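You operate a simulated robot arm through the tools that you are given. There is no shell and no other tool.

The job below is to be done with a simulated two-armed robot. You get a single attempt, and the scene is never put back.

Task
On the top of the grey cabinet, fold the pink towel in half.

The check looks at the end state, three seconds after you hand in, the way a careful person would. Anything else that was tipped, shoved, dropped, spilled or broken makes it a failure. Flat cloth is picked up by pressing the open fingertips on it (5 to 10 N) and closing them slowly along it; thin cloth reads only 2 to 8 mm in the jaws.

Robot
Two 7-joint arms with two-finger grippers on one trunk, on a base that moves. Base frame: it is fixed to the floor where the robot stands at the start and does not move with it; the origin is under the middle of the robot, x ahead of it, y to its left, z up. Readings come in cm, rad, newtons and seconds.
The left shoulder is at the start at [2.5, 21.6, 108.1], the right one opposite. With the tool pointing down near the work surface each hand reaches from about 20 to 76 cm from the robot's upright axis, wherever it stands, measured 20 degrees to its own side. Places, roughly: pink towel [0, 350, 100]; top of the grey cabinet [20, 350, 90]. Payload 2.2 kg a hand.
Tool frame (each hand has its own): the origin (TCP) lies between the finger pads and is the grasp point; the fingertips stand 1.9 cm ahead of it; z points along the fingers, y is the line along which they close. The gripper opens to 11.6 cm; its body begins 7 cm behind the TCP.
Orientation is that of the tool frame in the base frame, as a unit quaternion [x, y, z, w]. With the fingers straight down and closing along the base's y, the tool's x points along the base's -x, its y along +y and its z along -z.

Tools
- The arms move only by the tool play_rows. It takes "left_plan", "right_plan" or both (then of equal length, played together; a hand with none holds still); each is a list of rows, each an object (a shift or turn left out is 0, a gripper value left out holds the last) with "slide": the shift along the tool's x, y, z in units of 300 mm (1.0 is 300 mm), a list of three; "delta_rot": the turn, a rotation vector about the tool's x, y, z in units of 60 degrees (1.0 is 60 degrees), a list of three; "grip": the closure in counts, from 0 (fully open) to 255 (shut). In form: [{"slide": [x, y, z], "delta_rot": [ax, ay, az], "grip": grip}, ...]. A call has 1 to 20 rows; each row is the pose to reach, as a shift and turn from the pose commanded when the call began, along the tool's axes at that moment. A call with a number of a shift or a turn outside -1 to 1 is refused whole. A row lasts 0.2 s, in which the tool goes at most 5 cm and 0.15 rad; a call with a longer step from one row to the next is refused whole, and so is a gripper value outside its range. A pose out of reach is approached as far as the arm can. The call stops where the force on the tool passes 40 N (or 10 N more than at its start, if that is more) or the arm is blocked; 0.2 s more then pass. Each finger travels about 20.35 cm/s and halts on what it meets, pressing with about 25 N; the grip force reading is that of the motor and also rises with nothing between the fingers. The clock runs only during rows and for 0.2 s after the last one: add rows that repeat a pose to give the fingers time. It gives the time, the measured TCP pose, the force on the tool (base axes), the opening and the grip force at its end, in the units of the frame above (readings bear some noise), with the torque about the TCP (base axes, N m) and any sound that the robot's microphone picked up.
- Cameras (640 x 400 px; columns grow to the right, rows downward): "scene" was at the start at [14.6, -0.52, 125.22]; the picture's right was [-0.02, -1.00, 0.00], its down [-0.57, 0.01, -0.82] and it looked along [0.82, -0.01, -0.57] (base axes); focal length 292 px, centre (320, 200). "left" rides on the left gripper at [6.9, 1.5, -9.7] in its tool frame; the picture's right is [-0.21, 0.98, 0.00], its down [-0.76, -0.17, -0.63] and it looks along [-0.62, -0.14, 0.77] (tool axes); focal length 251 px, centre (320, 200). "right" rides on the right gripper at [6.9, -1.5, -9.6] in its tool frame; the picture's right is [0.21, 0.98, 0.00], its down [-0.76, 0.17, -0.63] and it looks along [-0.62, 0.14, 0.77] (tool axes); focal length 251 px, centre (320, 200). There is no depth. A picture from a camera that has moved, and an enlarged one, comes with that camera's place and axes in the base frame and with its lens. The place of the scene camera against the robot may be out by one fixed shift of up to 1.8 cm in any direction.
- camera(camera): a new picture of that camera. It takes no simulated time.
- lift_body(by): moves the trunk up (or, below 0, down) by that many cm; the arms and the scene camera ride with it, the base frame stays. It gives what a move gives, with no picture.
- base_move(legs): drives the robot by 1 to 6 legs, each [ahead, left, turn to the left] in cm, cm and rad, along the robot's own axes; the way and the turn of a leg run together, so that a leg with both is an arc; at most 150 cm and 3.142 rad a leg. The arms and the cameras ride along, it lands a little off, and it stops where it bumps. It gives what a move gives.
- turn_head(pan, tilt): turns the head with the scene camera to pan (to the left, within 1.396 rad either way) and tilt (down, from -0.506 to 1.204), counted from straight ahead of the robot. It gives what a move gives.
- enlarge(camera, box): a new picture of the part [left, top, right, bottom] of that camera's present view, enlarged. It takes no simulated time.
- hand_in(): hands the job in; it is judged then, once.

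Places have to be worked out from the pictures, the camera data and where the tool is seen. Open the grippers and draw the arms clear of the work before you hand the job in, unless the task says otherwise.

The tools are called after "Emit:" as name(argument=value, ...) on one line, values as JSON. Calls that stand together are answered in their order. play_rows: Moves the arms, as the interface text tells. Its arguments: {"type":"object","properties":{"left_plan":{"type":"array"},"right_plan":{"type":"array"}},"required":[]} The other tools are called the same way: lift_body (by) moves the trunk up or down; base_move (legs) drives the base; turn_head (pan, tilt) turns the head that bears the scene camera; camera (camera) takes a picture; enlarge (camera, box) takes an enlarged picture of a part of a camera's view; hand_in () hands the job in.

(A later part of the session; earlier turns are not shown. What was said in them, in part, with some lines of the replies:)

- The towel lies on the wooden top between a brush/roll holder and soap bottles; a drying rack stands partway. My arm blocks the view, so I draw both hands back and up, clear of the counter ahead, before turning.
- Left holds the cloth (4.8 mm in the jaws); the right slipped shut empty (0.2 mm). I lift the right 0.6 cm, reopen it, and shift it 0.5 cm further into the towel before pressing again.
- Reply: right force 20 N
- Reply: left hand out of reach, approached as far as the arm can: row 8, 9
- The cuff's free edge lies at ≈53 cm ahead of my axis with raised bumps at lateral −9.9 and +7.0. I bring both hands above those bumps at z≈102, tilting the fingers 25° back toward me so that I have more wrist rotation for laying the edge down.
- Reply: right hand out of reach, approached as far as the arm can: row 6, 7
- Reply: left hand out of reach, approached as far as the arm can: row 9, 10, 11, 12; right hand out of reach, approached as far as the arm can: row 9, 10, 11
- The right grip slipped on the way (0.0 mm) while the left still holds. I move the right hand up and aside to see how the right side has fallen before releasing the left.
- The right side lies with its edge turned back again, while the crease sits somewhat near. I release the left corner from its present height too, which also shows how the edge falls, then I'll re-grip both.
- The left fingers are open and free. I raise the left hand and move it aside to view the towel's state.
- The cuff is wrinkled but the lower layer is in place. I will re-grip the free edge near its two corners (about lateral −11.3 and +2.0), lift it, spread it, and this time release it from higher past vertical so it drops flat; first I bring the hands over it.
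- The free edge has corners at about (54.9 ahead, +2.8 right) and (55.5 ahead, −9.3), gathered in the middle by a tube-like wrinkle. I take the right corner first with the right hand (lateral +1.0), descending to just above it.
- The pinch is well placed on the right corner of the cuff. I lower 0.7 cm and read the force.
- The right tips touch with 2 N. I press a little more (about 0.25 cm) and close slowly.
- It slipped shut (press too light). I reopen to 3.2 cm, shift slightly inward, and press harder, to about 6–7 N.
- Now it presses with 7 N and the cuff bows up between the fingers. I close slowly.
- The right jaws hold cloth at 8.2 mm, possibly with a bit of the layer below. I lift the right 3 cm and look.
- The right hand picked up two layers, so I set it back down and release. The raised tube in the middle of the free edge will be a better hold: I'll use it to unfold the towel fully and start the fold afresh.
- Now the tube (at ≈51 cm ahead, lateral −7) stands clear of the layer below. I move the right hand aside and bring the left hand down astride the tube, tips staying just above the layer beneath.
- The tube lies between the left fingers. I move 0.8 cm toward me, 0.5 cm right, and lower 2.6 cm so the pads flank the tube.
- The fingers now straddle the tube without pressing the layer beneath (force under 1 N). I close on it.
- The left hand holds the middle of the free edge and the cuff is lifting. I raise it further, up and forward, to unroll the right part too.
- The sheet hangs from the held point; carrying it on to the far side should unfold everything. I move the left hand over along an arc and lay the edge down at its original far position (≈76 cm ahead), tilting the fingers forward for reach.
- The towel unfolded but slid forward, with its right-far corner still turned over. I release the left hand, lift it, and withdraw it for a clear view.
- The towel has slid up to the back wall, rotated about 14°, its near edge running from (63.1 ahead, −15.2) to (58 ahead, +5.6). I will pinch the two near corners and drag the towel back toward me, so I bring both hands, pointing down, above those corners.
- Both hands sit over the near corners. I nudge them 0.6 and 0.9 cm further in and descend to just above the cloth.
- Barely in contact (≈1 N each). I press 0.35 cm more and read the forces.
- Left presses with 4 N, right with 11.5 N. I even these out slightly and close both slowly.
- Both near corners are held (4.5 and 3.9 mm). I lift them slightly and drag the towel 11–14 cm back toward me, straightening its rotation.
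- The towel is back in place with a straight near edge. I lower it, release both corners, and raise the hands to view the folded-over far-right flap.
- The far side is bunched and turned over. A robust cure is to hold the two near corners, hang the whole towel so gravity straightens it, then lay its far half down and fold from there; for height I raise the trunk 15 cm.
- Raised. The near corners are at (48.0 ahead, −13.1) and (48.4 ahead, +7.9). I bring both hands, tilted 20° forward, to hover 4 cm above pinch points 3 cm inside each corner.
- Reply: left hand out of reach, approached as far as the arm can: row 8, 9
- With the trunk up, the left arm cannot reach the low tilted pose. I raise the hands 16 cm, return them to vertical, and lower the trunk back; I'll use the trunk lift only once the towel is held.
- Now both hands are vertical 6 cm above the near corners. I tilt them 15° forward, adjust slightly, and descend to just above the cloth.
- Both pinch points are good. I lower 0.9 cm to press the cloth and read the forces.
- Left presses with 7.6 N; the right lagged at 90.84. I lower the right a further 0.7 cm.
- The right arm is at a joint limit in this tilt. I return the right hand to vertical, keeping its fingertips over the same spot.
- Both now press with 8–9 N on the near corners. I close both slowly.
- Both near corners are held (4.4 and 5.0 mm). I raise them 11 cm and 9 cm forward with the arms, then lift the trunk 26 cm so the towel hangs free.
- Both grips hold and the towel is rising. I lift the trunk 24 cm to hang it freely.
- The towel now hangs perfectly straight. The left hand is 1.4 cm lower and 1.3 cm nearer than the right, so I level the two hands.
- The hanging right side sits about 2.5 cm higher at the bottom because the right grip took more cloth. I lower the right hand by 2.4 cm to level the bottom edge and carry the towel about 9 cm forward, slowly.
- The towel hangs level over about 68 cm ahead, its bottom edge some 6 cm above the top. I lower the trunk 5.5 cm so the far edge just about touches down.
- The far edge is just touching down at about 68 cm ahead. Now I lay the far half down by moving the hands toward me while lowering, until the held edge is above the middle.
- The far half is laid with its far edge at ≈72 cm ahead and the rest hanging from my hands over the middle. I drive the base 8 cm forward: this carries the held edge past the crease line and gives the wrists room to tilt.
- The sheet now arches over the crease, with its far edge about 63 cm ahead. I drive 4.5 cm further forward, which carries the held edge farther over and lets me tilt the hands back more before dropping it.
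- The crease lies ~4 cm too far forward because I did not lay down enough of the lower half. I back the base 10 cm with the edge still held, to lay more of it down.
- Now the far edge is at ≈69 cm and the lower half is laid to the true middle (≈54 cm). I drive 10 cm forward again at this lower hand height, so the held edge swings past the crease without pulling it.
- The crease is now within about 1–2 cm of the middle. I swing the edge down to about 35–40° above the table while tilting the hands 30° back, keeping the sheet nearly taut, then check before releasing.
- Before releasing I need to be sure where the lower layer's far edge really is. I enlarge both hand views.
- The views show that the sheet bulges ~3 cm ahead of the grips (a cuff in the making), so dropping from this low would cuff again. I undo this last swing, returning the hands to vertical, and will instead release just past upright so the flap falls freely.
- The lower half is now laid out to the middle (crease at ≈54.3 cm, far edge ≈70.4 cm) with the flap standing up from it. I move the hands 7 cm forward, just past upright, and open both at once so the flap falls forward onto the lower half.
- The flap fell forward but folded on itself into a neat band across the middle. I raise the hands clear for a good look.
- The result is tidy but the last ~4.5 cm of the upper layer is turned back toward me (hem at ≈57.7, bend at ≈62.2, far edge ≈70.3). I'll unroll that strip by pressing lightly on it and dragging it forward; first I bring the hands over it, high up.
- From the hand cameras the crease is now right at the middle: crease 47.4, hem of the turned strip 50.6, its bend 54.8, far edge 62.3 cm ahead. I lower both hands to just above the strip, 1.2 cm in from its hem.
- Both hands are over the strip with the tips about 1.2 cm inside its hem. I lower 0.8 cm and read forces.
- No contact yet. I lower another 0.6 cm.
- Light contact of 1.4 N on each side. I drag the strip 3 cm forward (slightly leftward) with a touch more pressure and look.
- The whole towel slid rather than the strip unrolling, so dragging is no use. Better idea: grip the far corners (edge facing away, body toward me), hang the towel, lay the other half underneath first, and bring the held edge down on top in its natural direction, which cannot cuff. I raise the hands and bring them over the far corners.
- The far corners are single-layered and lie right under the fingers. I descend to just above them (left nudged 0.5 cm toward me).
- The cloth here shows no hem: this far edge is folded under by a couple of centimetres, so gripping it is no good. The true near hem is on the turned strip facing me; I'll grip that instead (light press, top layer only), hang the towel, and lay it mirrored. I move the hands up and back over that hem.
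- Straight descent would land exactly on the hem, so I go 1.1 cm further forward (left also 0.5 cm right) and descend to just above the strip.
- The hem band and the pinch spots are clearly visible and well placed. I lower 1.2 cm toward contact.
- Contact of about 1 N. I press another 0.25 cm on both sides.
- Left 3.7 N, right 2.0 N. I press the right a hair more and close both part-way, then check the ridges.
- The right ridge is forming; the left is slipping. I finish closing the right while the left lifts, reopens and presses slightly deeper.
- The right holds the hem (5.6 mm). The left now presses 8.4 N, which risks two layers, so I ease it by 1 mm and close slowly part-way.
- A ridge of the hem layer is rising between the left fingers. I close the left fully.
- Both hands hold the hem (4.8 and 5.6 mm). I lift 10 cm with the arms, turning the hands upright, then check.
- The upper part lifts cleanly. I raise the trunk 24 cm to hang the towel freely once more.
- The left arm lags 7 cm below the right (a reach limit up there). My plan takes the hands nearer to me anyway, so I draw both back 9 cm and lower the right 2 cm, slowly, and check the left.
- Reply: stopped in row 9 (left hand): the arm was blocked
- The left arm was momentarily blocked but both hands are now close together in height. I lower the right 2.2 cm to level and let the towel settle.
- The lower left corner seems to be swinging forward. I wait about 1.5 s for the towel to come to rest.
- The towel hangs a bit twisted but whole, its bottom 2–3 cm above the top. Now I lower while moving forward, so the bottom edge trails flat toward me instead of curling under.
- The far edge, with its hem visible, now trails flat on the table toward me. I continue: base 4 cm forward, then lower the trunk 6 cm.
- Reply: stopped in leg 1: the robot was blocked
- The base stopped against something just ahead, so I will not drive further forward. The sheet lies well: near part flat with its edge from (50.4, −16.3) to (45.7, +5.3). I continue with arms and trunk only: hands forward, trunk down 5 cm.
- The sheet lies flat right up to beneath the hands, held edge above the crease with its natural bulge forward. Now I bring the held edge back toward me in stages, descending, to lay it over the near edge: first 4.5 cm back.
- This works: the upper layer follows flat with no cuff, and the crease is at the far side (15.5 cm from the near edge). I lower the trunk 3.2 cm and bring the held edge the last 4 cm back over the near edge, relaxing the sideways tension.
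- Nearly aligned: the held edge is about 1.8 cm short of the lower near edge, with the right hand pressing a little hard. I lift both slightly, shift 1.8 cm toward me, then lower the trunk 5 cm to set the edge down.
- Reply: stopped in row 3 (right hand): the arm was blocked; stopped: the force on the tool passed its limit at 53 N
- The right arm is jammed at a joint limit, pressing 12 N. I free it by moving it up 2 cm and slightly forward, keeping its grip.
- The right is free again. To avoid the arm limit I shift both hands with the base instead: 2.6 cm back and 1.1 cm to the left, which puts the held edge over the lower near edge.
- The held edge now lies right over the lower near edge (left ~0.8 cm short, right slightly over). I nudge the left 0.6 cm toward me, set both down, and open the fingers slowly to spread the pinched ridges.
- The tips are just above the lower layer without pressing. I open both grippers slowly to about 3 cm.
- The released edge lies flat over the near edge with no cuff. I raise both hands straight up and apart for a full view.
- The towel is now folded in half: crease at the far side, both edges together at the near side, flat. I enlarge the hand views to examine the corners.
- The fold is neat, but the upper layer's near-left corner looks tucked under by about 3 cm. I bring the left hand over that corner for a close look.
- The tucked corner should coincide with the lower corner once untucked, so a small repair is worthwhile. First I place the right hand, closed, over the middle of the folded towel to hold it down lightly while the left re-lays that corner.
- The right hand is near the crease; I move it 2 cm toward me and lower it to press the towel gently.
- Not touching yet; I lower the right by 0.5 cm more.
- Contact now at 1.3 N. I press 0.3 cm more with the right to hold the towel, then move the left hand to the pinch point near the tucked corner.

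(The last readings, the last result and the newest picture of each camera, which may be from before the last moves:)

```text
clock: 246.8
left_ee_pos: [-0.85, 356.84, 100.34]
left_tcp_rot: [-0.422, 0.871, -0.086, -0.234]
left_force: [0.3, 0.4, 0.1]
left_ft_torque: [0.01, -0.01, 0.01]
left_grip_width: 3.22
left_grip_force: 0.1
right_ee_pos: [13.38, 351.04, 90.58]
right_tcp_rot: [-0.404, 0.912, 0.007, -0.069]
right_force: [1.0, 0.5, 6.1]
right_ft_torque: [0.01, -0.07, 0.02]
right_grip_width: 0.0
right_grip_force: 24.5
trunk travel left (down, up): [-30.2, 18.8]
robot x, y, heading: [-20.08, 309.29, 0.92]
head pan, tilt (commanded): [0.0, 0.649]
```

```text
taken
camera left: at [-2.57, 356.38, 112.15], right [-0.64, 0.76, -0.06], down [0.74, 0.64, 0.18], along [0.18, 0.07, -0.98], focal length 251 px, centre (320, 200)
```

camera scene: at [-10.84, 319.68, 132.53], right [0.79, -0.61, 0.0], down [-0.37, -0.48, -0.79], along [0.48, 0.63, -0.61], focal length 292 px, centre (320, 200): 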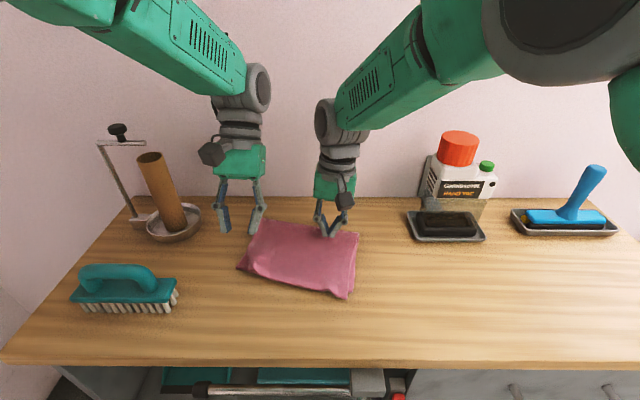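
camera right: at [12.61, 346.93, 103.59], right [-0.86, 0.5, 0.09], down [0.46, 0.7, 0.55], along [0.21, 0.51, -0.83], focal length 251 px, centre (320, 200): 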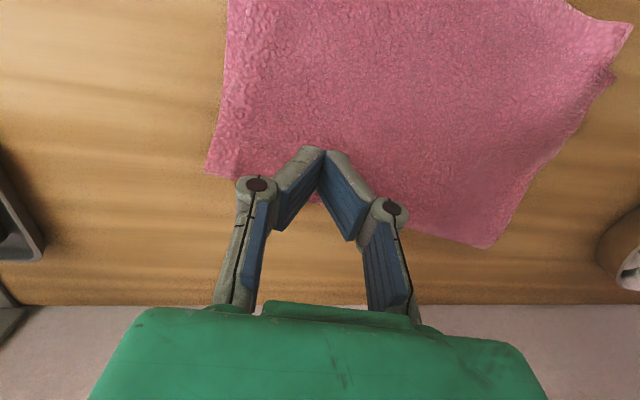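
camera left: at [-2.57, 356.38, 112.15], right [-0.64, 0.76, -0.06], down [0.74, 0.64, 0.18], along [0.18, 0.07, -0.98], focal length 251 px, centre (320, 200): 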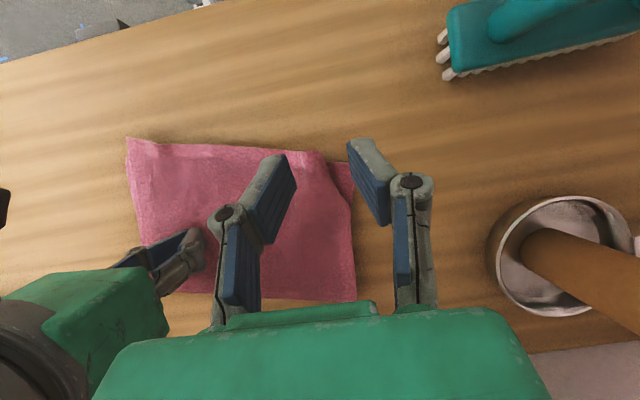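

The right holds with 6 N. The pinch point on the upper near edge is at (47.9 ahead, −10.2); I bring the left hand down to just above it.

Emit:
play_rows(left_plan=[{"slide": [0.0, -0.05, 0.04], "grip": 189}, {"slide": [-0.03, -0.11, 0.1]}, {"slide": [-0.07, -0.11, 0.17]}, {"slide": [-0.11, -0.11, 0.235]}, {"slide": [-0.1263, -0.11, 0.2634]}, {"slide": [-0.1263, -0.11, 0.2634]}])

Emit:
enlarge(camera="left", box=[220, 80, 460, 230])

```text
clock: 248.2
left_ee_pos: [1.2, 354.64, 91.38]
left_tcp_rot: [-0.422, 0.871, -0.087, -0.234]
left_force: [0.1, -0.3, 0.5]
left_ft_torque: [0.0, -0.01, 0.01]
left_grip_width: 3.0
left_grip_force: 0.0
right_ee_pos: [13.26, 351.02, 90.4]
right_tcp_rot: [-0.403, 0.912, 0.007, -0.07]
right_force: [0.9, 0.5, 6.4]
right_ft_torque: [0.01, -0.04, 0.02]
right_grip_width: 0.01
right_grip_force: 24.9
trunk travel left (down, up): [-30.2, 18.8]
robot x, y, heading: [-20.16, 309.9, 0.915]
head pan, tilt (commanded): [0.0, 0.649]
```

```text
2.67 times, centred on (340, 155) of left
camera zoom: at [-0.55, 354.25, 103.12], right [-0.64, 0.76, -0.06], down [0.75, 0.64, 0.18], along [0.18, 0.07, -0.98], focal length 670 px, centre (267, 320)
```

zoom: 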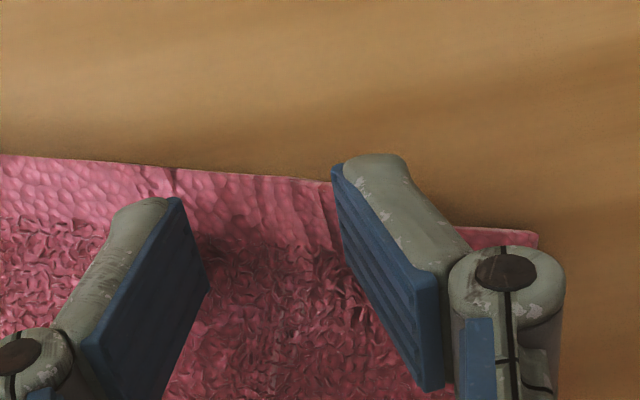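

Well placed; I shift 0.5 cm right and lower 0.9 cm to touch the upper layer.

Emit:
play_rows(left_plan=[{"slide": [-0.005, -0.017, 0.009]}, {"slide": [-0.01, -0.017, 0.018]}, {"slide": [-0.0145, -0.017, 0.0263]}, {"slide": [-0.0145, -0.017, 0.0263]}])

```text
clock: 249.2
left_ee_pos: [1.68, 354.31, 90.51]
left_tcp_rot: [-0.422, 0.872, -0.087, -0.233]
left_force: [0.1, 0.0, 13.3]
left_ft_torque: [0.01, -0.02, 0.01]
left_grip_width: 3.23
left_grip_force: 0.1
right_ee_pos: [13.42, 350.99, 90.51]
right_tcp_rot: [-0.403, 0.912, 0.007, -0.07]
right_force: [-1.1, 0.2, 5.4]
right_ft_torque: [0.02, 0.01, 0.03]
right_grip_width: 0.0
right_grip_force: 25.2
trunk travel left (down, up): [-30.2, 18.8]
robot x, y, heading: [-19.98, 309.74, 0.919]
head pan, tilt (commanded): [0.0, 0.649]
```

13 N is too much for taking only the top layer; I ease up 0.3 cm.

Emit:
play_rows(left_plan=[{"slide": [0.003, 0, -0.005]}, {"slide": [0.0048, 0, -0.0088]}, {"slide": [0.0048, 0, -0.0088]}])

```text
clock: 250.0
left_ee_pos: [1.47, 354.19, 90.73]
left_tcp_rot: [-0.421, 0.872, -0.086, -0.233]
left_force: [0.1, 0.0, 6.6]
left_ft_torque: [0.07, -0.02, -0.02]
left_grip_width: 2.59
left_grip_force: 0.1
right_ee_pos: [13.22, 351.07, 90.51]
right_tcp_rot: [-0.403, 0.913, 0.007, -0.07]
right_force: [-1.3, -0.6, 6.5]
right_ft_torque: [-0.03, 0.03, 0.01]
right_grip_width: 0.0
right_grip_force: 24.7
trunk travel left (down, up): [-30.2, 18.8]
robot x, y, heading: [-19.99, 309.52, 0.921]
head pan, tilt (commanded): [0.0, 0.649]
```

Emit:
play_rows(left_plan=[{"slide": [0.0014, 0, -0.0025]}, {"slide": [0.0014, 0, -0.0025], "grip": 192}, {"slide": [0.0014, 0, -0.0025], "grip": 196}, {"slide": [0.0014, 0, -0.0025], "grip": 200}, {"slide": [0.0014, 0, -0.0025], "grip": 204}, {"slide": [0.0014, 0, -0.0025], "grip": 208}, {"slide": [0.0014, 0, -0.0025], "grip": 212}, {"slide": [0.0014, 0, -0.0025], "grip": 216}, {"slide": [0.0014, 0, -0.0025], "grip": 220}, {"slide": [0.0014, 0, -0.0025], "grip": 224}])

Emit:
enlarge(camera="left", box=[220, 80, 460, 230])

```text
clock: 252.2
left_ee_pos: [1.47, 354.32, 91.01]
left_tcp_rot: [-0.421, 0.872, -0.087, -0.234]
left_force: [0.2, 1.0, 3.4]
left_ft_torque: [0.03, 0.01, 0.0]
left_grip_width: 1.44
left_grip_force: 0.5
right_ee_pos: [13.28, 351.04, 90.53]
right_tcp_rot: [-0.404, 0.912, 0.008, -0.07]
right_force: [-1.7, -0.9, 4.6]
right_ft_torque: [-0.02, -0.01, 0.02]
right_grip_width: 0.0
right_grip_force: 24.4
trunk travel left (down, up): [-30.2, 18.8]
robot x, y, heading: [-20.18, 309.65, 0.92]
head pan, tilt (commanded): [0.0, 0.649]
```

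```text
2.67 times, centred on (340, 155) of left
camera zoom: at [-0.22, 353.79, 102.72], right [-0.64, 0.76, -0.06], down [0.75, 0.64, 0.18], along [0.18, 0.07, -0.98], focal length 670 px, centre (267, 320)
```

zoom: 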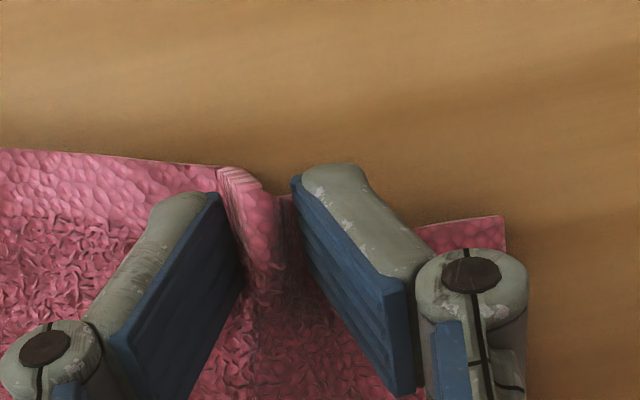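

A ridge of the upper layer is rising between the left fingers. I close fully.

Emit:
play_rows(left_plan=[{"grip": 228}, {"grip": 232}, {"grip": 236}, {"grip": 240}, {"grip": 244}, {"grip": 248}, {"grip": 252}, {"grip": 255}, {"grip": 255}, {"grip": 255}])

Emit:
enlarge(camera="left", box=[220, 80, 460, 230])

```text
clock: 254.4
left_ee_pos: [1.55, 354.23, 90.78]
left_tcp_rot: [-0.421, 0.872, -0.086, -0.233]
left_force: [-0.2, 0.2, 3.2]
left_ft_torque: [-0.02, 0.04, 0.04]
left_grip_width: 0.63
left_grip_force: 24.8
right_ee_pos: [13.33, 351.08, 90.46]
right_tcp_rot: [-0.403, 0.912, 0.007, -0.07]
right_force: [-1.2, -2.3, 6.1]
right_ft_torque: [-0.02, -0.01, 0.02]
right_grip_width: 0.0
right_grip_force: 25.2
trunk travel left (down, up): [-30.2, 18.8]
robot x, y, heading: [-19.92, 309.52, 0.919]
head pan, tilt (commanded): [0.0, 0.649]
```

```text
2.67 times, centred on (340, 155) of left
camera zoom: at [-0.22, 353.79, 102.72], right [-0.64, 0.76, -0.06], down [0.74, 0.64, 0.18], along [0.18, 0.07, -0.98], focal length 670 px, centre (267, 320)
```

zoom: 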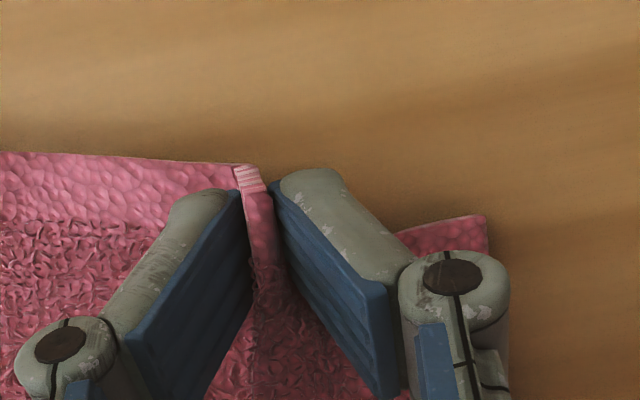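

The upper layer is held (6.3 mm). I lift that corner 7 cm up and 3 cm forward so the tucked part can drop free.

Emit:
play_rows(left_plan=[{"slide": [0.012, 0, -0.03]}, {"slide": [0.022, 0, -0.07]}, {"slide": [0.027, 0, -0.12]}, {"slide": [0.027, 0, -0.17]}, {"slide": [0.026, 0, -0.215]}, {"slide": [0.025, 0, -0.2526]}, {"slide": [0.025, 0, -0.2526]}, {"slide": [0.025, 0, -0.2526]}])

Emit:
camera(camera="left")

Emit:
enlarge(camera="scene", box=[200, 150, 440, 300])

Emit:
camera(camera="right")

```text
clock: 256.2
left_ee_pos: [3.68, 356.31, 98.0]
left_tcp_rot: [-0.422, 0.872, -0.086, -0.233]
left_force: [1.4, -0.8, -1.7]
left_ft_torque: [-0.05, -0.05, -0.02]
left_grip_width: 0.62
left_grip_force: 24.6
right_ee_pos: [13.28, 351.03, 90.46]
right_tcp_rot: [-0.404, 0.912, 0.007, -0.07]
right_force: [-2.0, -0.7, 7.0]
right_ft_torque: [-0.02, 0.02, -0.01]
right_grip_width: 0.0
right_grip_force: 25.3
trunk travel left (down, up): [-30.2, 18.8]
robot x, y, heading: [-20.21, 309.65, 0.919]
head pan, tilt (commanded): [0.0, 0.649]
```

```text
taken
camera left: at [1.9, 355.85, 109.72], right [-0.64, 0.76, -0.06], down [0.75, 0.64, 0.18], along [0.18, 0.07, -0.98], focal length 251 px, centre (320, 200)
```

left: 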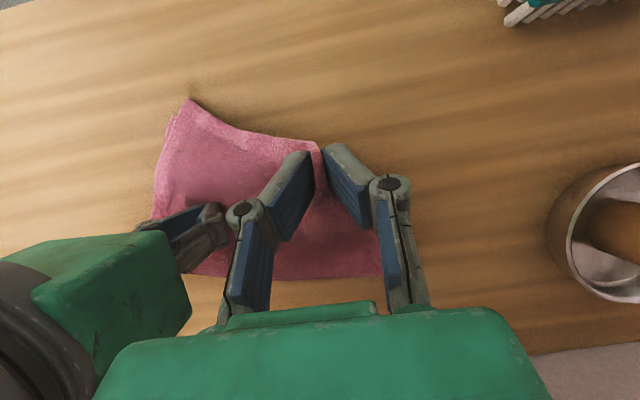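

```text
2.67 times, centred on (320, 225) of scene
camera zoom: at [-10.86, 319.58, 132.54], right [0.79, -0.61, 0.0], down [-0.37, -0.48, -0.79], along [0.48, 0.63, -0.61], focal length 779 px, centre (320, 133)
```

zoom: 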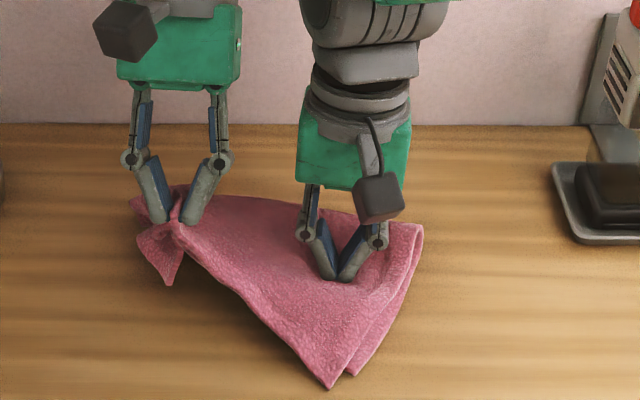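

```text
taken
camera right: at [10.93, 345.37, 100.8], right [-0.86, 0.5, 0.09], down [0.46, 0.7, 0.55], along [0.21, 0.51, -0.83], focal length 251 px, centre (320, 200)
```

right: 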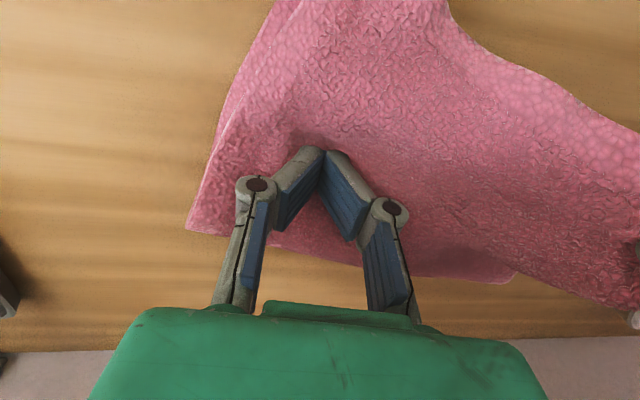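

Both layers came up together, with their corners hanging from the grip. I use that: lower until the hanging corners touch, then move right while lowering so they trail outward flat, and look.

Emit:
play_rows(left_plan=[{"slide": [0.01, -0.008, 0.07]}, {"slide": [0.0198, -0.017, 0.1366]}, {"slide": [0.01, -0.045, 0.155]}, {"slide": [0.0, -0.075, 0.173]}, {"slide": [-0.01, -0.105, 0.192]}, {"slide": [-0.0204, -0.133, 0.2095]}, {"slide": [-0.026, -0.133, 0.22]}, {"slide": [-0.026, -0.133, 0.22]}])

Emit:
camera(camera="left")

Emit:
enlarge(camera="scene", box=[200, 150, 440, 300])

```text
clock: 258.0
left_ee_pos: [5.04, 352.02, 91.61]
left_tcp_rot: [-0.422, 0.872, -0.086, -0.233]
left_force: [-0.3, 0.0, 5.0]
left_ft_torque: [0.02, 0.03, -0.03]
left_grip_width: 0.61
left_grip_force: 25.1
right_ee_pos: [13.39, 351.08, 90.41]
right_tcp_rot: [-0.404, 0.912, 0.007, -0.07]
right_force: [-1.3, -0.4, 6.1]
right_ft_torque: [0.04, 0.0, 0.01]
right_grip_width: 0.01
right_grip_force: 25.1
trunk travel left (down, up): [-30.2, 18.8]
robot x, y, heading: [-19.9, 309.97, 0.92]
head pan, tilt (commanded): [0.0, 0.649]
```

```text
taken
camera left: at [3.24, 351.6, 103.38], right [-0.64, 0.76, -0.06], down [0.74, 0.64, 0.18], along [0.18, 0.08, -0.98], focal length 251 px, centre (320, 200)
```

left: 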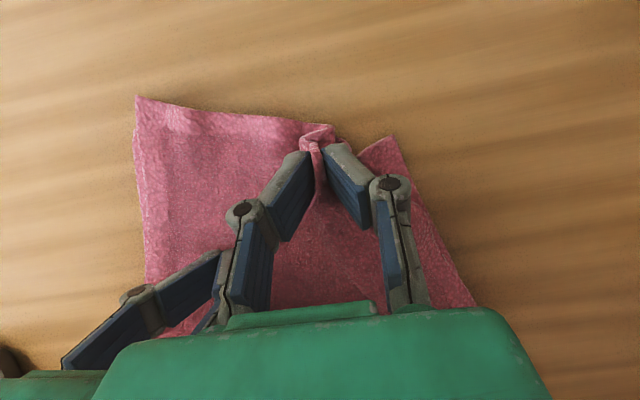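

```text
2.67 times, centred on (320, 225) of scene
camera zoom: at [-10.9, 319.55, 132.55], right [0.79, -0.61, 0.0], down [-0.37, -0.48, -0.79], along [0.48, 0.63, -0.61], focal length 779 px, centre (320, 133)
```

zoom: 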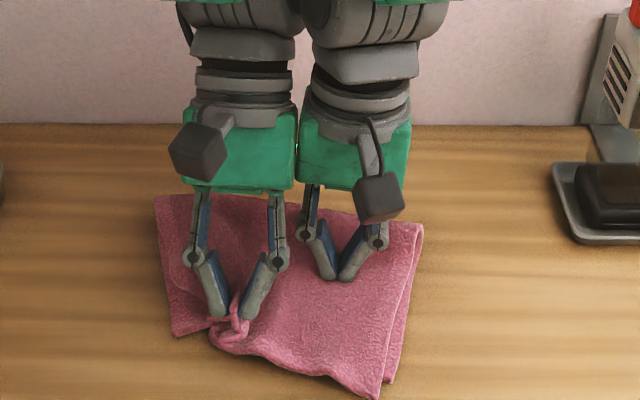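

The corners now trail outward to the left. I move the left hand back 4 cm to the left at low height, then look before releasing.

Emit:
play_rows(left_plan=[{"slide": [0.005, 0, -0.008]}, {"slide": [0.01, 0.03, -0.006]}, {"slide": [0.015, 0.065, -0.003]}, {"slide": [0.02, 0.1, 0.0]}, {"slide": [0.025, 0.133, 0.0025]}, {"slide": [0.025, 0.133, 0.0025]}])

Emit:
camera(camera="left")

Emit:
enlarge(camera="scene", box=[200, 150, 440, 300])

```text
clock: 259.4
left_ee_pos: [1.4, 354.04, 92.08]
left_tcp_rot: [-0.422, 0.872, -0.086, -0.233]
left_force: [-0.2, -0.4, -0.8]
left_ft_torque: [0.05, -0.03, -0.02]
left_grip_width: 0.63
left_grip_force: 24.8
right_ee_pos: [13.36, 351.04, 90.46]
right_tcp_rot: [-0.403, 0.912, 0.007, -0.071]
right_force: [-1.1, -1.3, 6.9]
right_ft_torque: [-0.01, -0.01, 0.02]
right_grip_width: 0.0
right_grip_force: 24.5
trunk travel left (down, up): [-30.2, 18.8]
robot x, y, heading: [-20.36, 309.48, 0.921]
head pan, tilt (commanded): [0.0, 0.649]
```

```text
taken
camera left: at [-0.37, 353.55, 103.79], right [-0.64, 0.76, -0.06], down [0.75, 0.64, 0.18], along [0.18, 0.07, -0.98], focal length 251 px, centre (320, 200)
```

left: 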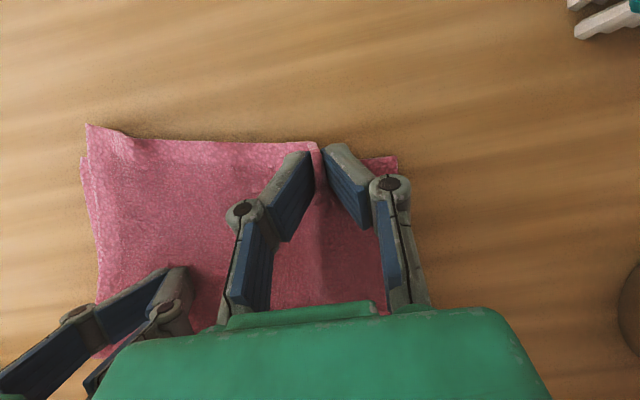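

```text
2.67 times, centred on (320, 225) of scene
camera zoom: at [-10.88, 319.58, 132.54], right [0.79, -0.61, 0.0], down [-0.37, -0.48, -0.79], along [0.48, 0.63, -0.61], focal length 779 px, centre (320, 133)
```

zoom: 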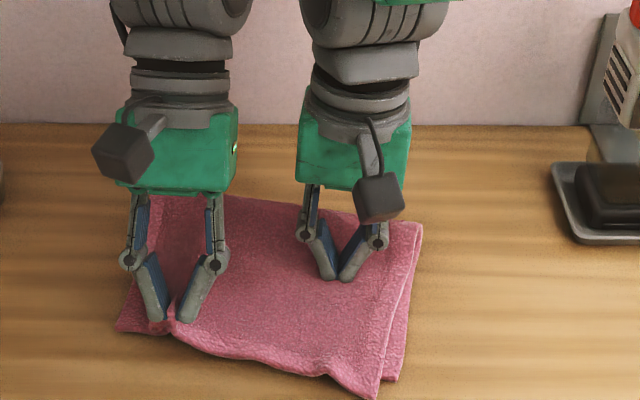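

It lies well again. I lower 0.6 cm and open the left fingers slowly, then lift the left hand away.

Emit:
play_rows(left_plan=[{"slide": [-0.005, 0, 0.009]}, {"slide": [-0.0097, 0, 0.0175]}, {"slide": [-0.0097, 0, 0.0175], "grip": 246}, {"slide": [-0.0097, 0, 0.0175], "grip": 237}, {"slide": [-0.0097, 0, 0.0175], "grip": 228}, {"slide": [-0.0097, 0, 0.0175], "grip": 219}, {"slide": [-0.0097, 0, 0.0175], "grip": 210}, {"slide": [-0.0097, 0, 0.0175], "grip": 200}, {"slide": [-0.0097, 0, 0.0175], "grip": 190}, {"slide": [-0.0097, 0, 0.0175], "grip": 180}, {"slide": [-0.0097, 0, 0.0175], "grip": 180}, {"slide": [0.01, 0, -0.02]}, {"slide": [0.05, 0, -0.09]}, {"slide": [0.1, 0.03, -0.18]}, {"slide": [0.14, 0.08, -0.25]}, {"slide": [0.14, 0.14, -0.28]}, {"slide": [0.14, 0.14, -0.28]}])

Emit:
camera(camera="left")

Emit:
enlarge(camera="left", box=[60, 80, 380, 280])

Emit:
enlarge(camera="scene", box=[200, 150, 440, 300])

```text
clock: 263.0
left_ee_pos: [-1.29, 356.65, 101.79]
left_tcp_rot: [-0.422, 0.872, -0.087, -0.233]
left_force: [-0.5, 0.7, -0.6]
left_ft_torque: [0.0, -0.03, 0.01]
left_grip_width: 3.4
left_grip_force: 0.0
right_ee_pos: [13.35, 351.06, 90.52]
right_tcp_rot: [-0.404, 0.912, 0.007, -0.069]
right_force: [-1.0, -0.7, 5.7]
right_ft_torque: [0.01, -0.02, -0.01]
right_grip_width: 0.01
right_grip_force: 25.3
trunk travel left (down, up): [-30.2, 18.8]
robot x, y, heading: [-20.52, 309.58, 0.917]
head pan, tilt (commanded): [0.0, 0.649]
```

```text
taken
camera left: at [-3.04, 356.16, 113.5], right [-0.64, 0.76, -0.06], down [0.74, 0.64, 0.18], along [0.18, 0.07, -0.98], focal length 251 px, centre (320, 200)
```

left: 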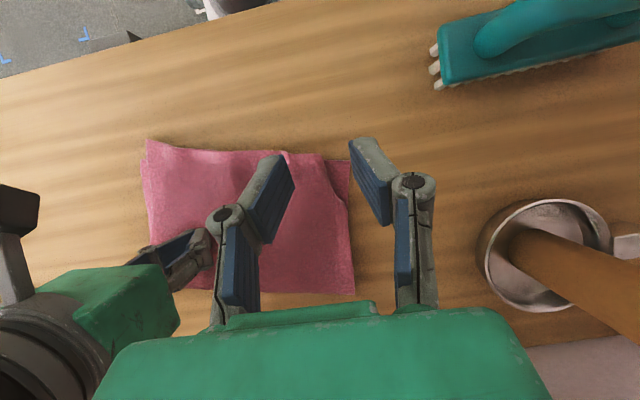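

```text
2.00 times, centred on (220, 180) of left
camera zoom: at [-3.04, 356.16, 113.5], right [-0.64, 0.76, -0.06], down [0.74, 0.64, 0.18], along [0.18, 0.07, -0.98], focal length 503 px, centre (520, 240)
```

zoom: 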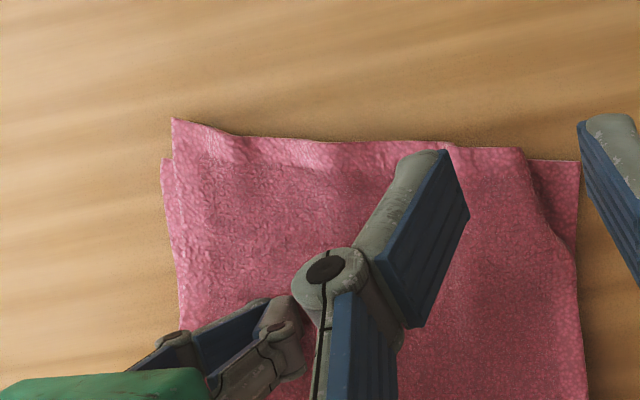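

```text
2.67 times, centred on (320, 225) of scene
camera zoom: at [-10.91, 319.58, 132.54], right [0.79, -0.61, 0.0], down [-0.37, -0.48, -0.79], along [0.48, 0.63, -0.61], focal length 779 px, centre (320, 133)
```

zoom: 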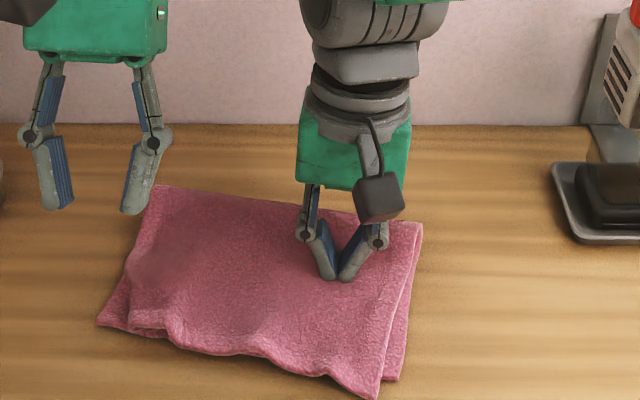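

The upper corner is still tucked by ~2.8 cm, otherwise everything is as before. I make one gentler try to lift only the upper layer there, descending again to just above the same edge.

Emit:
play_rows(left_plan=[{"slide": [0.0, -0.06, 0.04], "grip": 187}, {"slide": [-0.03, -0.13, 0.1]}, {"slide": [-0.07, -0.13, 0.17]}, {"slide": [-0.11, -0.13, 0.24]}, {"slide": [-0.1447, -0.13, 0.297]}, {"slide": [-0.1447, -0.13, 0.297]}])

Emit:
enlarge(camera="left", box=[220, 80, 460, 230])

```text
clock: 264.4
left_ee_pos: [1.1, 354.11, 91.57]
left_tcp_rot: [-0.422, 0.872, -0.087, -0.233]
left_force: [-0.6, -0.2, 0.1]
left_ft_torque: [-0.01, -0.02, 0.01]
left_grip_width: 3.1
left_grip_force: 0.0
right_ee_pos: [13.43, 351.05, 90.52]
right_tcp_rot: [-0.405, 0.912, 0.006, -0.07]
right_force: [-0.7, -0.9, 6.3]
right_ft_torque: [0.0, 0.01, -0.03]
right_grip_width: 0.04
right_grip_force: 25.2
trunk travel left (down, up): [-30.2, 18.8]
robot x, y, heading: [-20.31, 309.44, 0.92]
head pan, tilt (commanded): [0.0, 0.649]
```

```text
2.67 times, centred on (340, 155) of left
camera zoom: at [-0.77, 353.72, 103.25], right [-0.64, 0.76, -0.06], down [0.75, 0.64, 0.18], along [0.18, 0.07, -0.98], focal length 670 px, centre (267, 320)
```

zoom: 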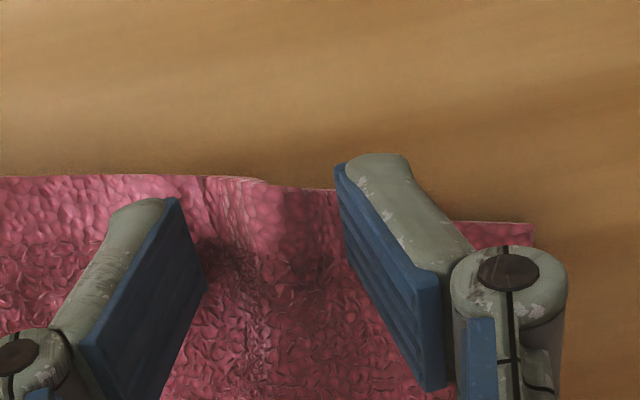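

A leftover ridge of the upper layer already stands between the fingers. I lower just 0.45 cm for the lightest contact and close slowly.

Emit:
play_rows(left_plan=[{"slide": [-0.0035, 0, 0.0065]}, {"slide": [-0.0072, 0, 0.0131]}, {"slide": [-0.0072, 0, 0.0131]}])

```text
clock: 265.2
left_ee_pos: [1.1, 354.17, 91.12]
left_tcp_rot: [-0.422, 0.872, -0.087, -0.233]
left_force: [-0.5, -0.6, 2.9]
left_ft_torque: [0.0, 0.02, 0.03]
left_grip_width: 3.09
left_grip_force: 0.1
right_ee_pos: [13.24, 351.09, 90.42]
right_tcp_rot: [-0.403, 0.912, 0.007, -0.07]
right_force: [0.4, -0.8, 5.8]
right_ft_torque: [-0.01, 0.0, 0.01]
right_grip_width: 0.02
right_grip_force: 25.3
trunk travel left (down, up): [-30.2, 18.8]
robot x, y, heading: [-19.99, 309.53, 0.917]
head pan, tilt (commanded): [0.0, 0.649]
```

Contact is 2.9 N, about right for the upper layer alone. I close slowly.

Emit:
play_rows(left_plan=[{"grip": 191}, {"grip": 195}, {"grip": 199}, {"grip": 203}, {"grip": 207}, {"grip": 211}, {"grip": 215}, {"grip": 219}, {"grip": 223}, {"grip": 227}, {"grip": 231}, {"grip": 235}, {"grip": 239}, {"grip": 243}, {"grip": 247}, {"grip": 251}, {"grip": 255}, {"grip": 255}, {"grip": 255}])

Emit:
enlarge(camera="left", box=[220, 80, 460, 230])

```text
clock: 269.2
left_ee_pos: [1.13, 354.25, 91.02]
left_tcp_rot: [-0.422, 0.872, -0.087, -0.233]
left_force: [0.8, 0.1, 1.5]
left_ft_torque: [-0.01, 0.0, -0.03]
left_grip_width: 0.58
left_grip_force: 24.7
right_ee_pos: [13.28, 351.11, 90.4]
right_tcp_rot: [-0.404, 0.912, 0.007, -0.07]
right_force: [-1.2, -1.1, 6.6]
right_ft_torque: [0.0, -0.01, -0.01]
right_grip_width: 0.0
right_grip_force: 25.2
trunk travel left (down, up): [-30.2, 18.8]
robot x, y, heading: [-20.25, 309.51, 0.917]
head pan, tilt (commanded): [0.0, 0.649]
```

```text
2.67 times, centred on (340, 155) of left
camera zoom: at [-0.66, 353.72, 102.83], right [-0.64, 0.76, -0.06], down [0.74, 0.64, 0.18], along [0.18, 0.07, -0.98], focal length 670 px, centre (267, 320)
```

zoom: 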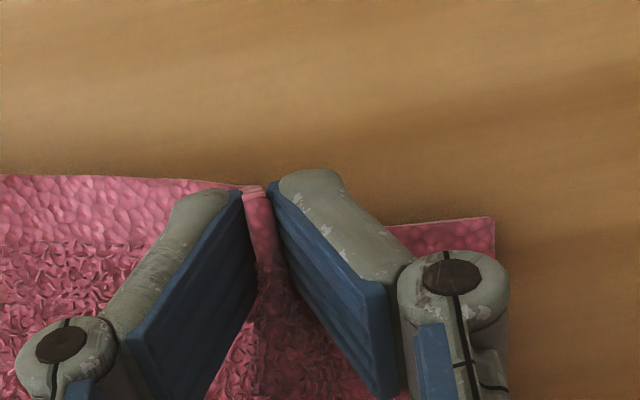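

The jaws hold 5.8 mm. I lift 3 cm to see whether only the upper layer comes.

Emit:
play_rows(left_plan=[{"slide": [0.012, 0, -0.03]}, {"slide": [0.025, 0, -0.06]}, {"slide": [0.035, 0, -0.09]}, {"slide": [0.035, 0, -0.09]}])

Emit:
camera(camera="left")

Emit:
enlarge(camera="scene", box=[200, 150, 440, 300])

```text
clock: 270.2
left_ee_pos: [1.53, 354.44, 93.94]
left_tcp_rot: [-0.421, 0.872, -0.086, -0.234]
left_force: [1.0, 0.0, 0.0]
left_ft_torque: [-0.02, -0.02, -0.03]
left_grip_width: 0.56
left_grip_force: 24.7
right_ee_pos: [13.29, 351.03, 90.43]
right_tcp_rot: [-0.404, 0.912, 0.006, -0.07]
right_force: [-1.2, -0.6, 6.8]
right_ft_torque: [0.01, -0.01, -0.03]
right_grip_width: 0.0
right_grip_force: 24.5
trunk travel left (down, up): [-30.2, 18.8]
robot x, y, heading: [-20.27, 309.59, 0.914]
head pan, tilt (commanded): [0.0, 0.649]
```

```text
taken
camera left: at [-0.31, 354.01, 105.71], right [-0.64, 0.76, -0.06], down [0.74, 0.64, 0.18], along [0.18, 0.07, -0.98], focal length 251 px, centre (320, 200)
```

left: 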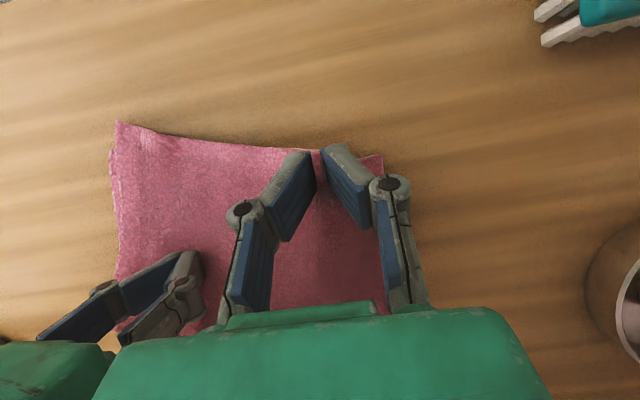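

```text
2.67 times, centred on (320, 225) of scene
camera zoom: at [-10.89, 319.58, 132.54], right [0.79, -0.61, 0.0], down [-0.37, -0.48, -0.79], along [0.48, 0.63, -0.61], focal length 779 px, centre (320, 133)
```

zoom: 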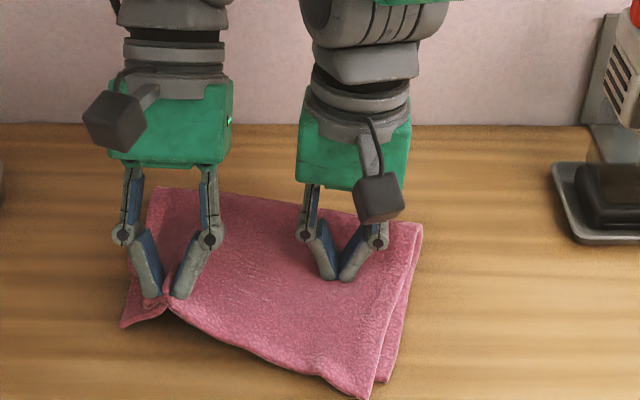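

Both layers are again caught together, so I stop this repair: I set it back down exactly where it was and release gently.

Emit:
play_rows(left_plan=[{"slide": [-0.012, 0, 0.03]}, {"slide": [-0.025, 0.01, 0.06]}, {"slide": [-0.035, 0.015, 0.085]}, {"slide": [-0.035, 0.015, 0.085], "grip": 246}, {"slide": [-0.035, 0.015, 0.085], "grip": 237}, {"slide": [-0.035, 0.015, 0.085], "grip": 228}, {"slide": [-0.035, 0.015, 0.085], "grip": 219}, {"slide": [-0.035, 0.015, 0.085], "grip": 210}, {"slide": [-0.035, 0.015, 0.085], "grip": 201}, {"slide": [-0.035, 0.015, 0.085], "grip": 192}, {"slide": [-0.035, 0.015, 0.085], "grip": 183}, {"slide": [-0.035, 0.015, 0.085], "grip": 174}, {"slide": [-0.035, 0.015, 0.085], "grip": 165}, {"slide": [-0.035, 0.015, 0.085], "grip": 165}, {"slide": [-0.015, 0.015, 0.05]}, {"slide": [0.03, 0.015, -0.03]}, {"slide": [0.08, 0.04, -0.12]}, {"slide": [0.1, 0.1, -0.18]}, {"slide": [0.1, 0.1, -0.18]}])

Emit:
camera(camera="left")

Emit:
enlarge(camera="left", box=[60, 80, 380, 280])

Emit:
enlarge(camera="scene", box=[200, 150, 440, 300])

```text
clock: 274.2
left_ee_pos: [-0.71, 356.14, 100.4]
left_tcp_rot: [-0.422, 0.872, -0.086, -0.234]
left_force: [0.1, 0.7, -0.2]
left_ft_torque: [0.01, 0.0, 0.04]
left_grip_width: 4.1
left_grip_force: 0.1
right_ee_pos: [13.27, 351.15, 90.45]
right_tcp_rot: [-0.403, 0.912, 0.008, -0.07]
right_force: [-1.1, -0.3, 6.4]
right_ft_torque: [0.02, -0.01, 0.02]
right_grip_width: 0.0
right_grip_force: 25.3
trunk travel left (down, up): [-30.2, 18.8]
robot x, y, heading: [-20.29, 309.16, 0.915]
head pan, tilt (commanded): [0.0, 0.649]
```

```text
taken
camera left: at [-2.57, 355.64, 112.09], right [-0.64, 0.76, -0.06], down [0.75, 0.64, 0.18], along [0.18, 0.07, -0.98], focal length 251 px, centre (320, 200)
```

left: 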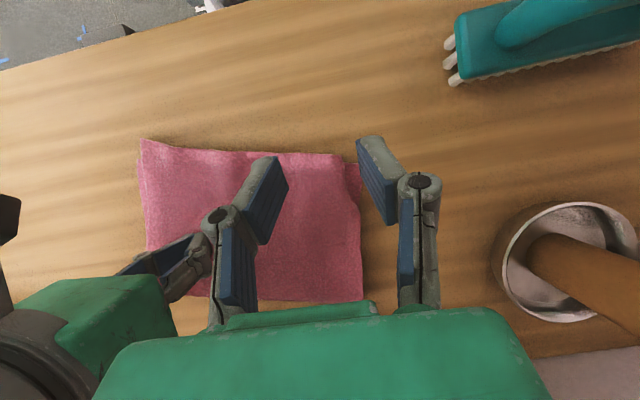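

```text
2.00 times, centred on (220, 180) of left
camera zoom: at [-2.57, 355.64, 112.09], right [-0.64, 0.76, -0.06], down [0.75, 0.64, 0.18], along [0.18, 0.07, -0.98], focal length 503 px, centre (520, 240)
```

zoom: 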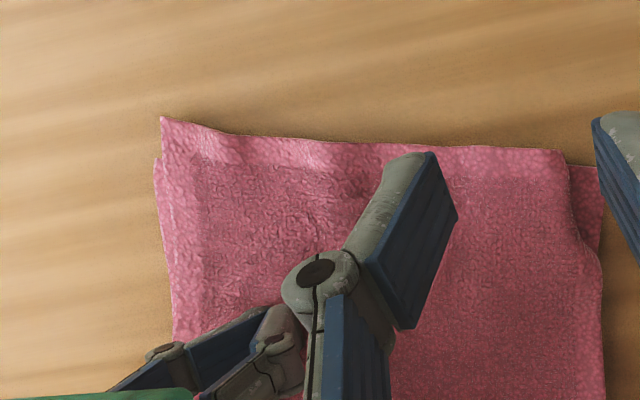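

```text
2.67 times, centred on (320, 225) of scene
camera zoom: at [-10.91, 319.58, 132.54], right [0.79, -0.61, 0.0], down [-0.37, -0.48, -0.79], along [0.48, 0.63, -0.61], focal length 779 px, centre (320, 133)
```

zoom: 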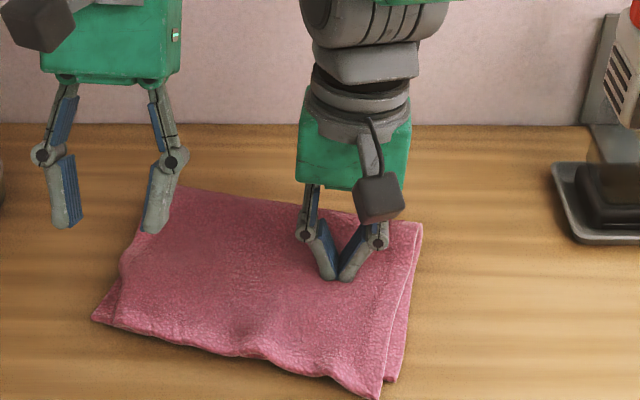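

Opening the fingers wide as I released spread that corner out: the upper and lower near-left corners are now only ~1.6 cm apart and untucked. I lift the right hand straight up off the towel.

Emit:
play_rows(right_plan=[{"slide": [0, 0, -0.03]}, {"slide": [0, 0, -0.1]}, {"slide": [0, 0, -0.22]}, {"slide": [0, 0, -0.36]}, {"slide": [0, 0, -0.5]}, {"slide": [0, -0.1, -0.6]}, {"slide": [0, -0.2, -0.6]}, {"slide": [0, -0.2, -0.6], "grip": 100}, {"slide": [0, -0.2, -0.6], "grip": 100}], left_plan=[{"slide": [0, 0, 0]}, {"slide": [0.03, 0, -0.06]}, {"slide": [0.08, 0, -0.15]}, {"slide": [0.13, 0, -0.24]}, {"slide": [0.18, 0, -0.33]}, {"slide": [0.23, 0, -0.4]}, {"slide": [0.23, 0, -0.4]}, {"slide": [0.23, 0, -0.4], "grip": 100}, {"slide": [0.23, 0, -0.4], "grip": 100}])

Emit:
camera(camera="scene")

Emit:
enlarge(camera="scene", box=[200, 150, 440, 300])

```text
clock: 276.2
left_ee_pos: [-0.1, 355.62, 114.12]
left_tcp_rot: [-0.422, 0.872, -0.087, -0.234]
left_force: [0.0, -0.3, 0.4]
left_ft_torque: [-0.02, 0.03, 0.02]
left_grip_width: 7.05
left_grip_force: 0.1
right_ee_pos: [20.07, 347.77, 107.71]
right_tcp_rot: [-0.403, 0.912, 0.007, -0.07]
right_force: [0.0, 0.4, 0.3]
right_ft_torque: [-0.03, 0.02, -0.01]
right_grip_width: 7.07
right_grip_force: 0.1
trunk travel left (down, up): [-30.2, 18.8]
robot x, y, heading: [-20.12, 309.39, 0.918]
head pan, tilt (commanded): [0.0, 0.649]
```

```text
taken
camera scene: at [-10.89, 319.63, 132.53], right [0.79, -0.61, 0.0], down [-0.37, -0.48, -0.79], along [0.48, 0.63, -0.61], focal length 292 px, centre (320, 200)
```

scene: 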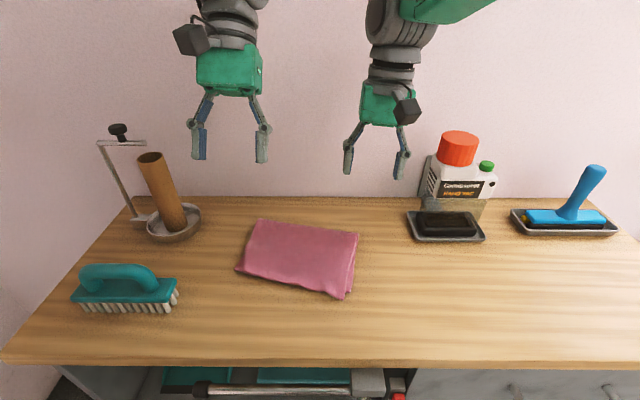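

```text
2.67 times, centred on (320, 225) of scene
camera zoom: at [-10.89, 319.63, 132.53], right [0.79, -0.61, 0.0], down [-0.37, -0.48, -0.79], along [0.48, 0.63, -0.61], focal length 779 px, centre (320, 133)
```

zoom: 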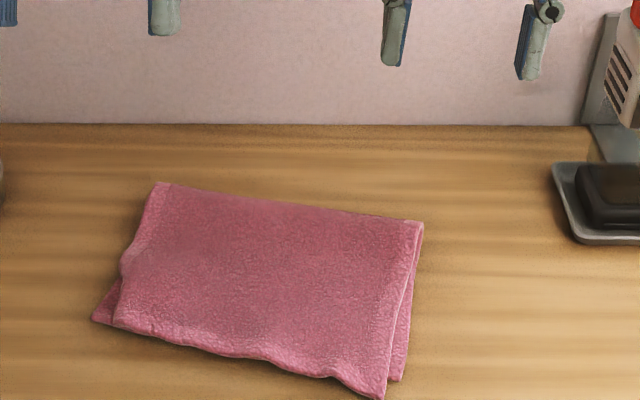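

The towel is neatly folded in half and the neighbours stand as they were. I back the robot 25 cm away and check the cabinet front, since the base had touched something there.

Emit:
base_move(legs=[[-25, 0, 0]])

Emit:
turn_head(pan=0.0, tilt=0.7)

Emit:
camera(camera="scene")

```text
clock: 278.0
left_ee_pos: [-15.82, 335.38, 113.98]
left_tcp_rot: [-0.423, 0.871, -0.086, -0.234]
left_force: [-0.4, -0.1, 0.5]
left_ft_torque: [-0.04, 0.03, 0.0]
left_grip_width: 7.02
left_grip_force: 0.0
right_ee_pos: [4.56, 327.75, 107.72]
right_tcp_rot: [-0.406, 0.911, 0.007, -0.069]
right_force: [-0.7, -0.2, 0.6]
right_ft_torque: [0.03, -0.02, -0.03]
right_grip_width: 7.04
right_grip_force: 0.0
trunk travel left (down, up): [-30.2, 18.8]
robot x, y, heading: [-35.5, 289.41, 0.921]
head pan, tilt (commanded): [0.0, 0.649]
```

```text
clock: 278.6
left_ee_pos: [-16.11, 335.07, 114.16]
left_tcp_rot: [-0.424, 0.872, -0.086, -0.232]
left_force: [-0.2, 0.1, -0.6]
left_ft_torque: [-0.01, 0.02, 0.0]
left_grip_width: 7.06
left_grip_force: 0.1
right_ee_pos: [4.47, 327.38, 107.99]
right_tcp_rot: [-0.405, 0.911, 0.008, -0.069]
right_force: [-0.4, 0.2, -0.3]
right_ft_torque: [0.01, 0.01, -0.01]
right_grip_width: 7.08
right_grip_force: 0.1
trunk travel left (down, up): [-30.2, 18.8]
robot x, y, heading: [-35.75, 289.59, 0.927]
head pan, tilt (commanded): [0.0, 0.7]
```

```text
taken
camera scene: at [-26.33, 299.29, 132.1], right [0.8, -0.6, 0.0], down [-0.39, -0.52, -0.76], along [0.46, 0.61, -0.65], focal length 292 px, centre (320, 200)
```

scene: 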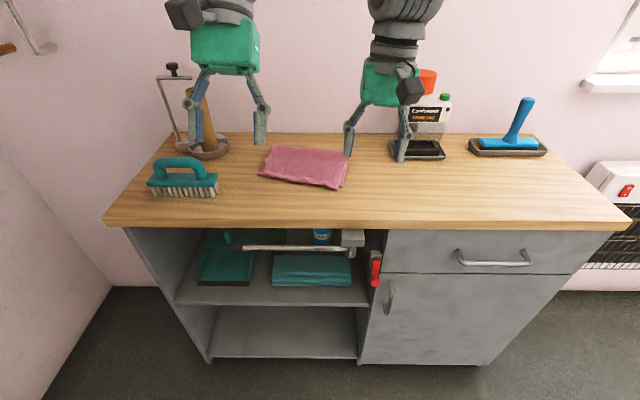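

The shelf, bar, red lever and drawer look exactly as at the start. I open the grippers fully, back off another 15 cm so the arms are clear of the cabinet, and take a last close look.

Emit:
base_move(legs=[[-15, 0, 0]])

Emit:
play_rows(left_plan=[{"grip": 50}, {"grip": 0}, {"grip": 0}], right_plan=[{"grip": 50}, {"grip": 0}, {"grip": 0}])

Emit:
camera(camera="scene")

Emit:
enlarge(camera="scene", box=[220, 80, 440, 218])

```text
clock: 280.0
left_ee_pos: [-24.97, 323.06, 114.11]
left_tcp_rot: [-0.423, 0.872, -0.085, -0.233]
left_force: [0.5, -0.1, 0.5]
left_ft_torque: [0.02, 0.01, -0.03]
left_grip_width: 7.04
left_grip_force: 0.1
right_ee_pos: [-4.51, 315.34, 107.86]
right_tcp_rot: [-0.403, 0.912, 0.008, -0.068]
right_force: [0.1, -0.9, 0.2]
right_ft_torque: [-0.02, -0.01, 0.02]
right_grip_width: 7.04
right_grip_force: 0.1
trunk travel left (down, up): [-30.2, 18.8]
robot x, y, heading: [-44.75, 277.73, 0.92]
head pan, tilt (commanded): [0.0, 0.7]
```

```text
clock: 280.8
left_ee_pos: [-25.43, 322.5, 114.43]
left_tcp_rot: [-0.423, 0.872, -0.085, -0.23]
left_force: [0.5, 0.7, -0.4]
left_ft_torque: [-0.03, 0.02, 0.01]
left_grip_width: 11.58
left_grip_force: 0.0
right_ee_pos: [-5.15, 314.79, 108.17]
right_tcp_rot: [-0.404, 0.912, 0.009, -0.066]
right_force: [0.6, 0.3, 0.1]
right_ft_torque: [-0.03, 0.03, -0.03]
right_grip_width: 11.59
right_grip_force: 0.1
trunk travel left (down, up): [-30.2, 18.8]
robot x, y, heading: [-44.97, 277.13, 0.916]
head pan, tilt (commanded): [0.0, 0.7]
```

```text
taken
camera scene: at [-35.57, 287.11, 132.11], right [0.79, -0.61, 0.0], down [-0.39, -0.51, -0.76], along [0.46, 0.61, -0.65], focal length 292 px, centre (320, 200)
```

scene: 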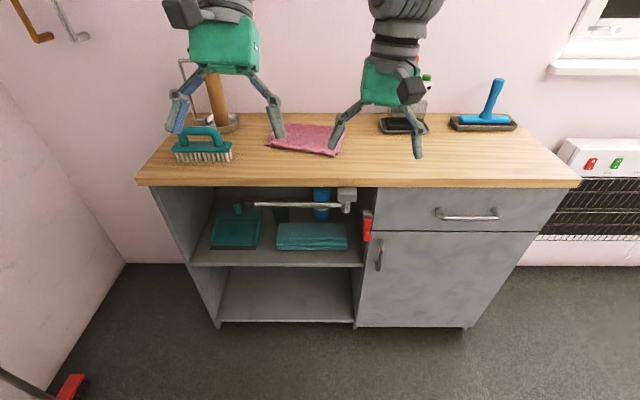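

```text
2.90 times, centred on (330, 149) of scene
camera zoom: at [-35.57, 287.11, 132.11], right [0.79, -0.61, 0.0], down [-0.39, -0.51, -0.76], along [0.46, 0.61, -0.65], focal length 847 px, centre (291, 348)
```

zoom: 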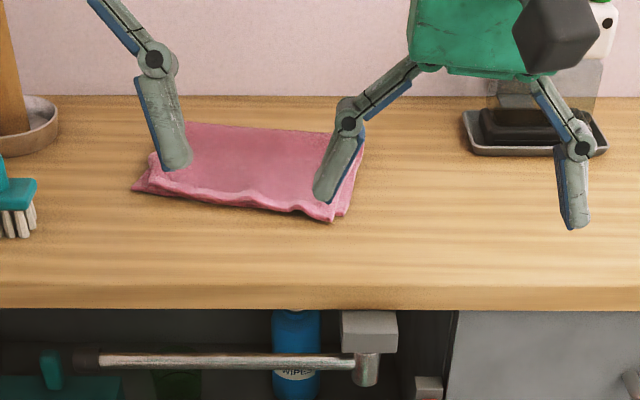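

The towel lies flat on the cabinet top folded in half, all other items are in their places, the grippers are open, and the arms are clear of the cabinet. I hand the job in.

Emit:
hand_in()

```text
The job is handed in.
```

The pink towel is folded in half on top of the grey cabinet, with the crease at the back and the two edges together at the front. I have handed the job in, but no verdict has come back yet.

- **Fit of the fold:** the upper and lower edges do not match perfectly. The front-left corners are about 1.6 cm apart and the right side is off by a similar amount. The front edge has small ripples, and the towel sits at a slight angle to the cabinet.
- **Method:** the first attempts left a strip turned back along one edge. In the end I hung the towel by its front edge, laid the back half down first and set the front half over it.
- **Surroundings:** once, while driving forward, the base stopped against something in front of the cabinet. I backed off afterwards. The brush, roll holder, soap, blue tool, shelf items and drawer front all look as they did at the start.
- **Robot:** the grippers are fully open and the arms are clear of the cabinet.
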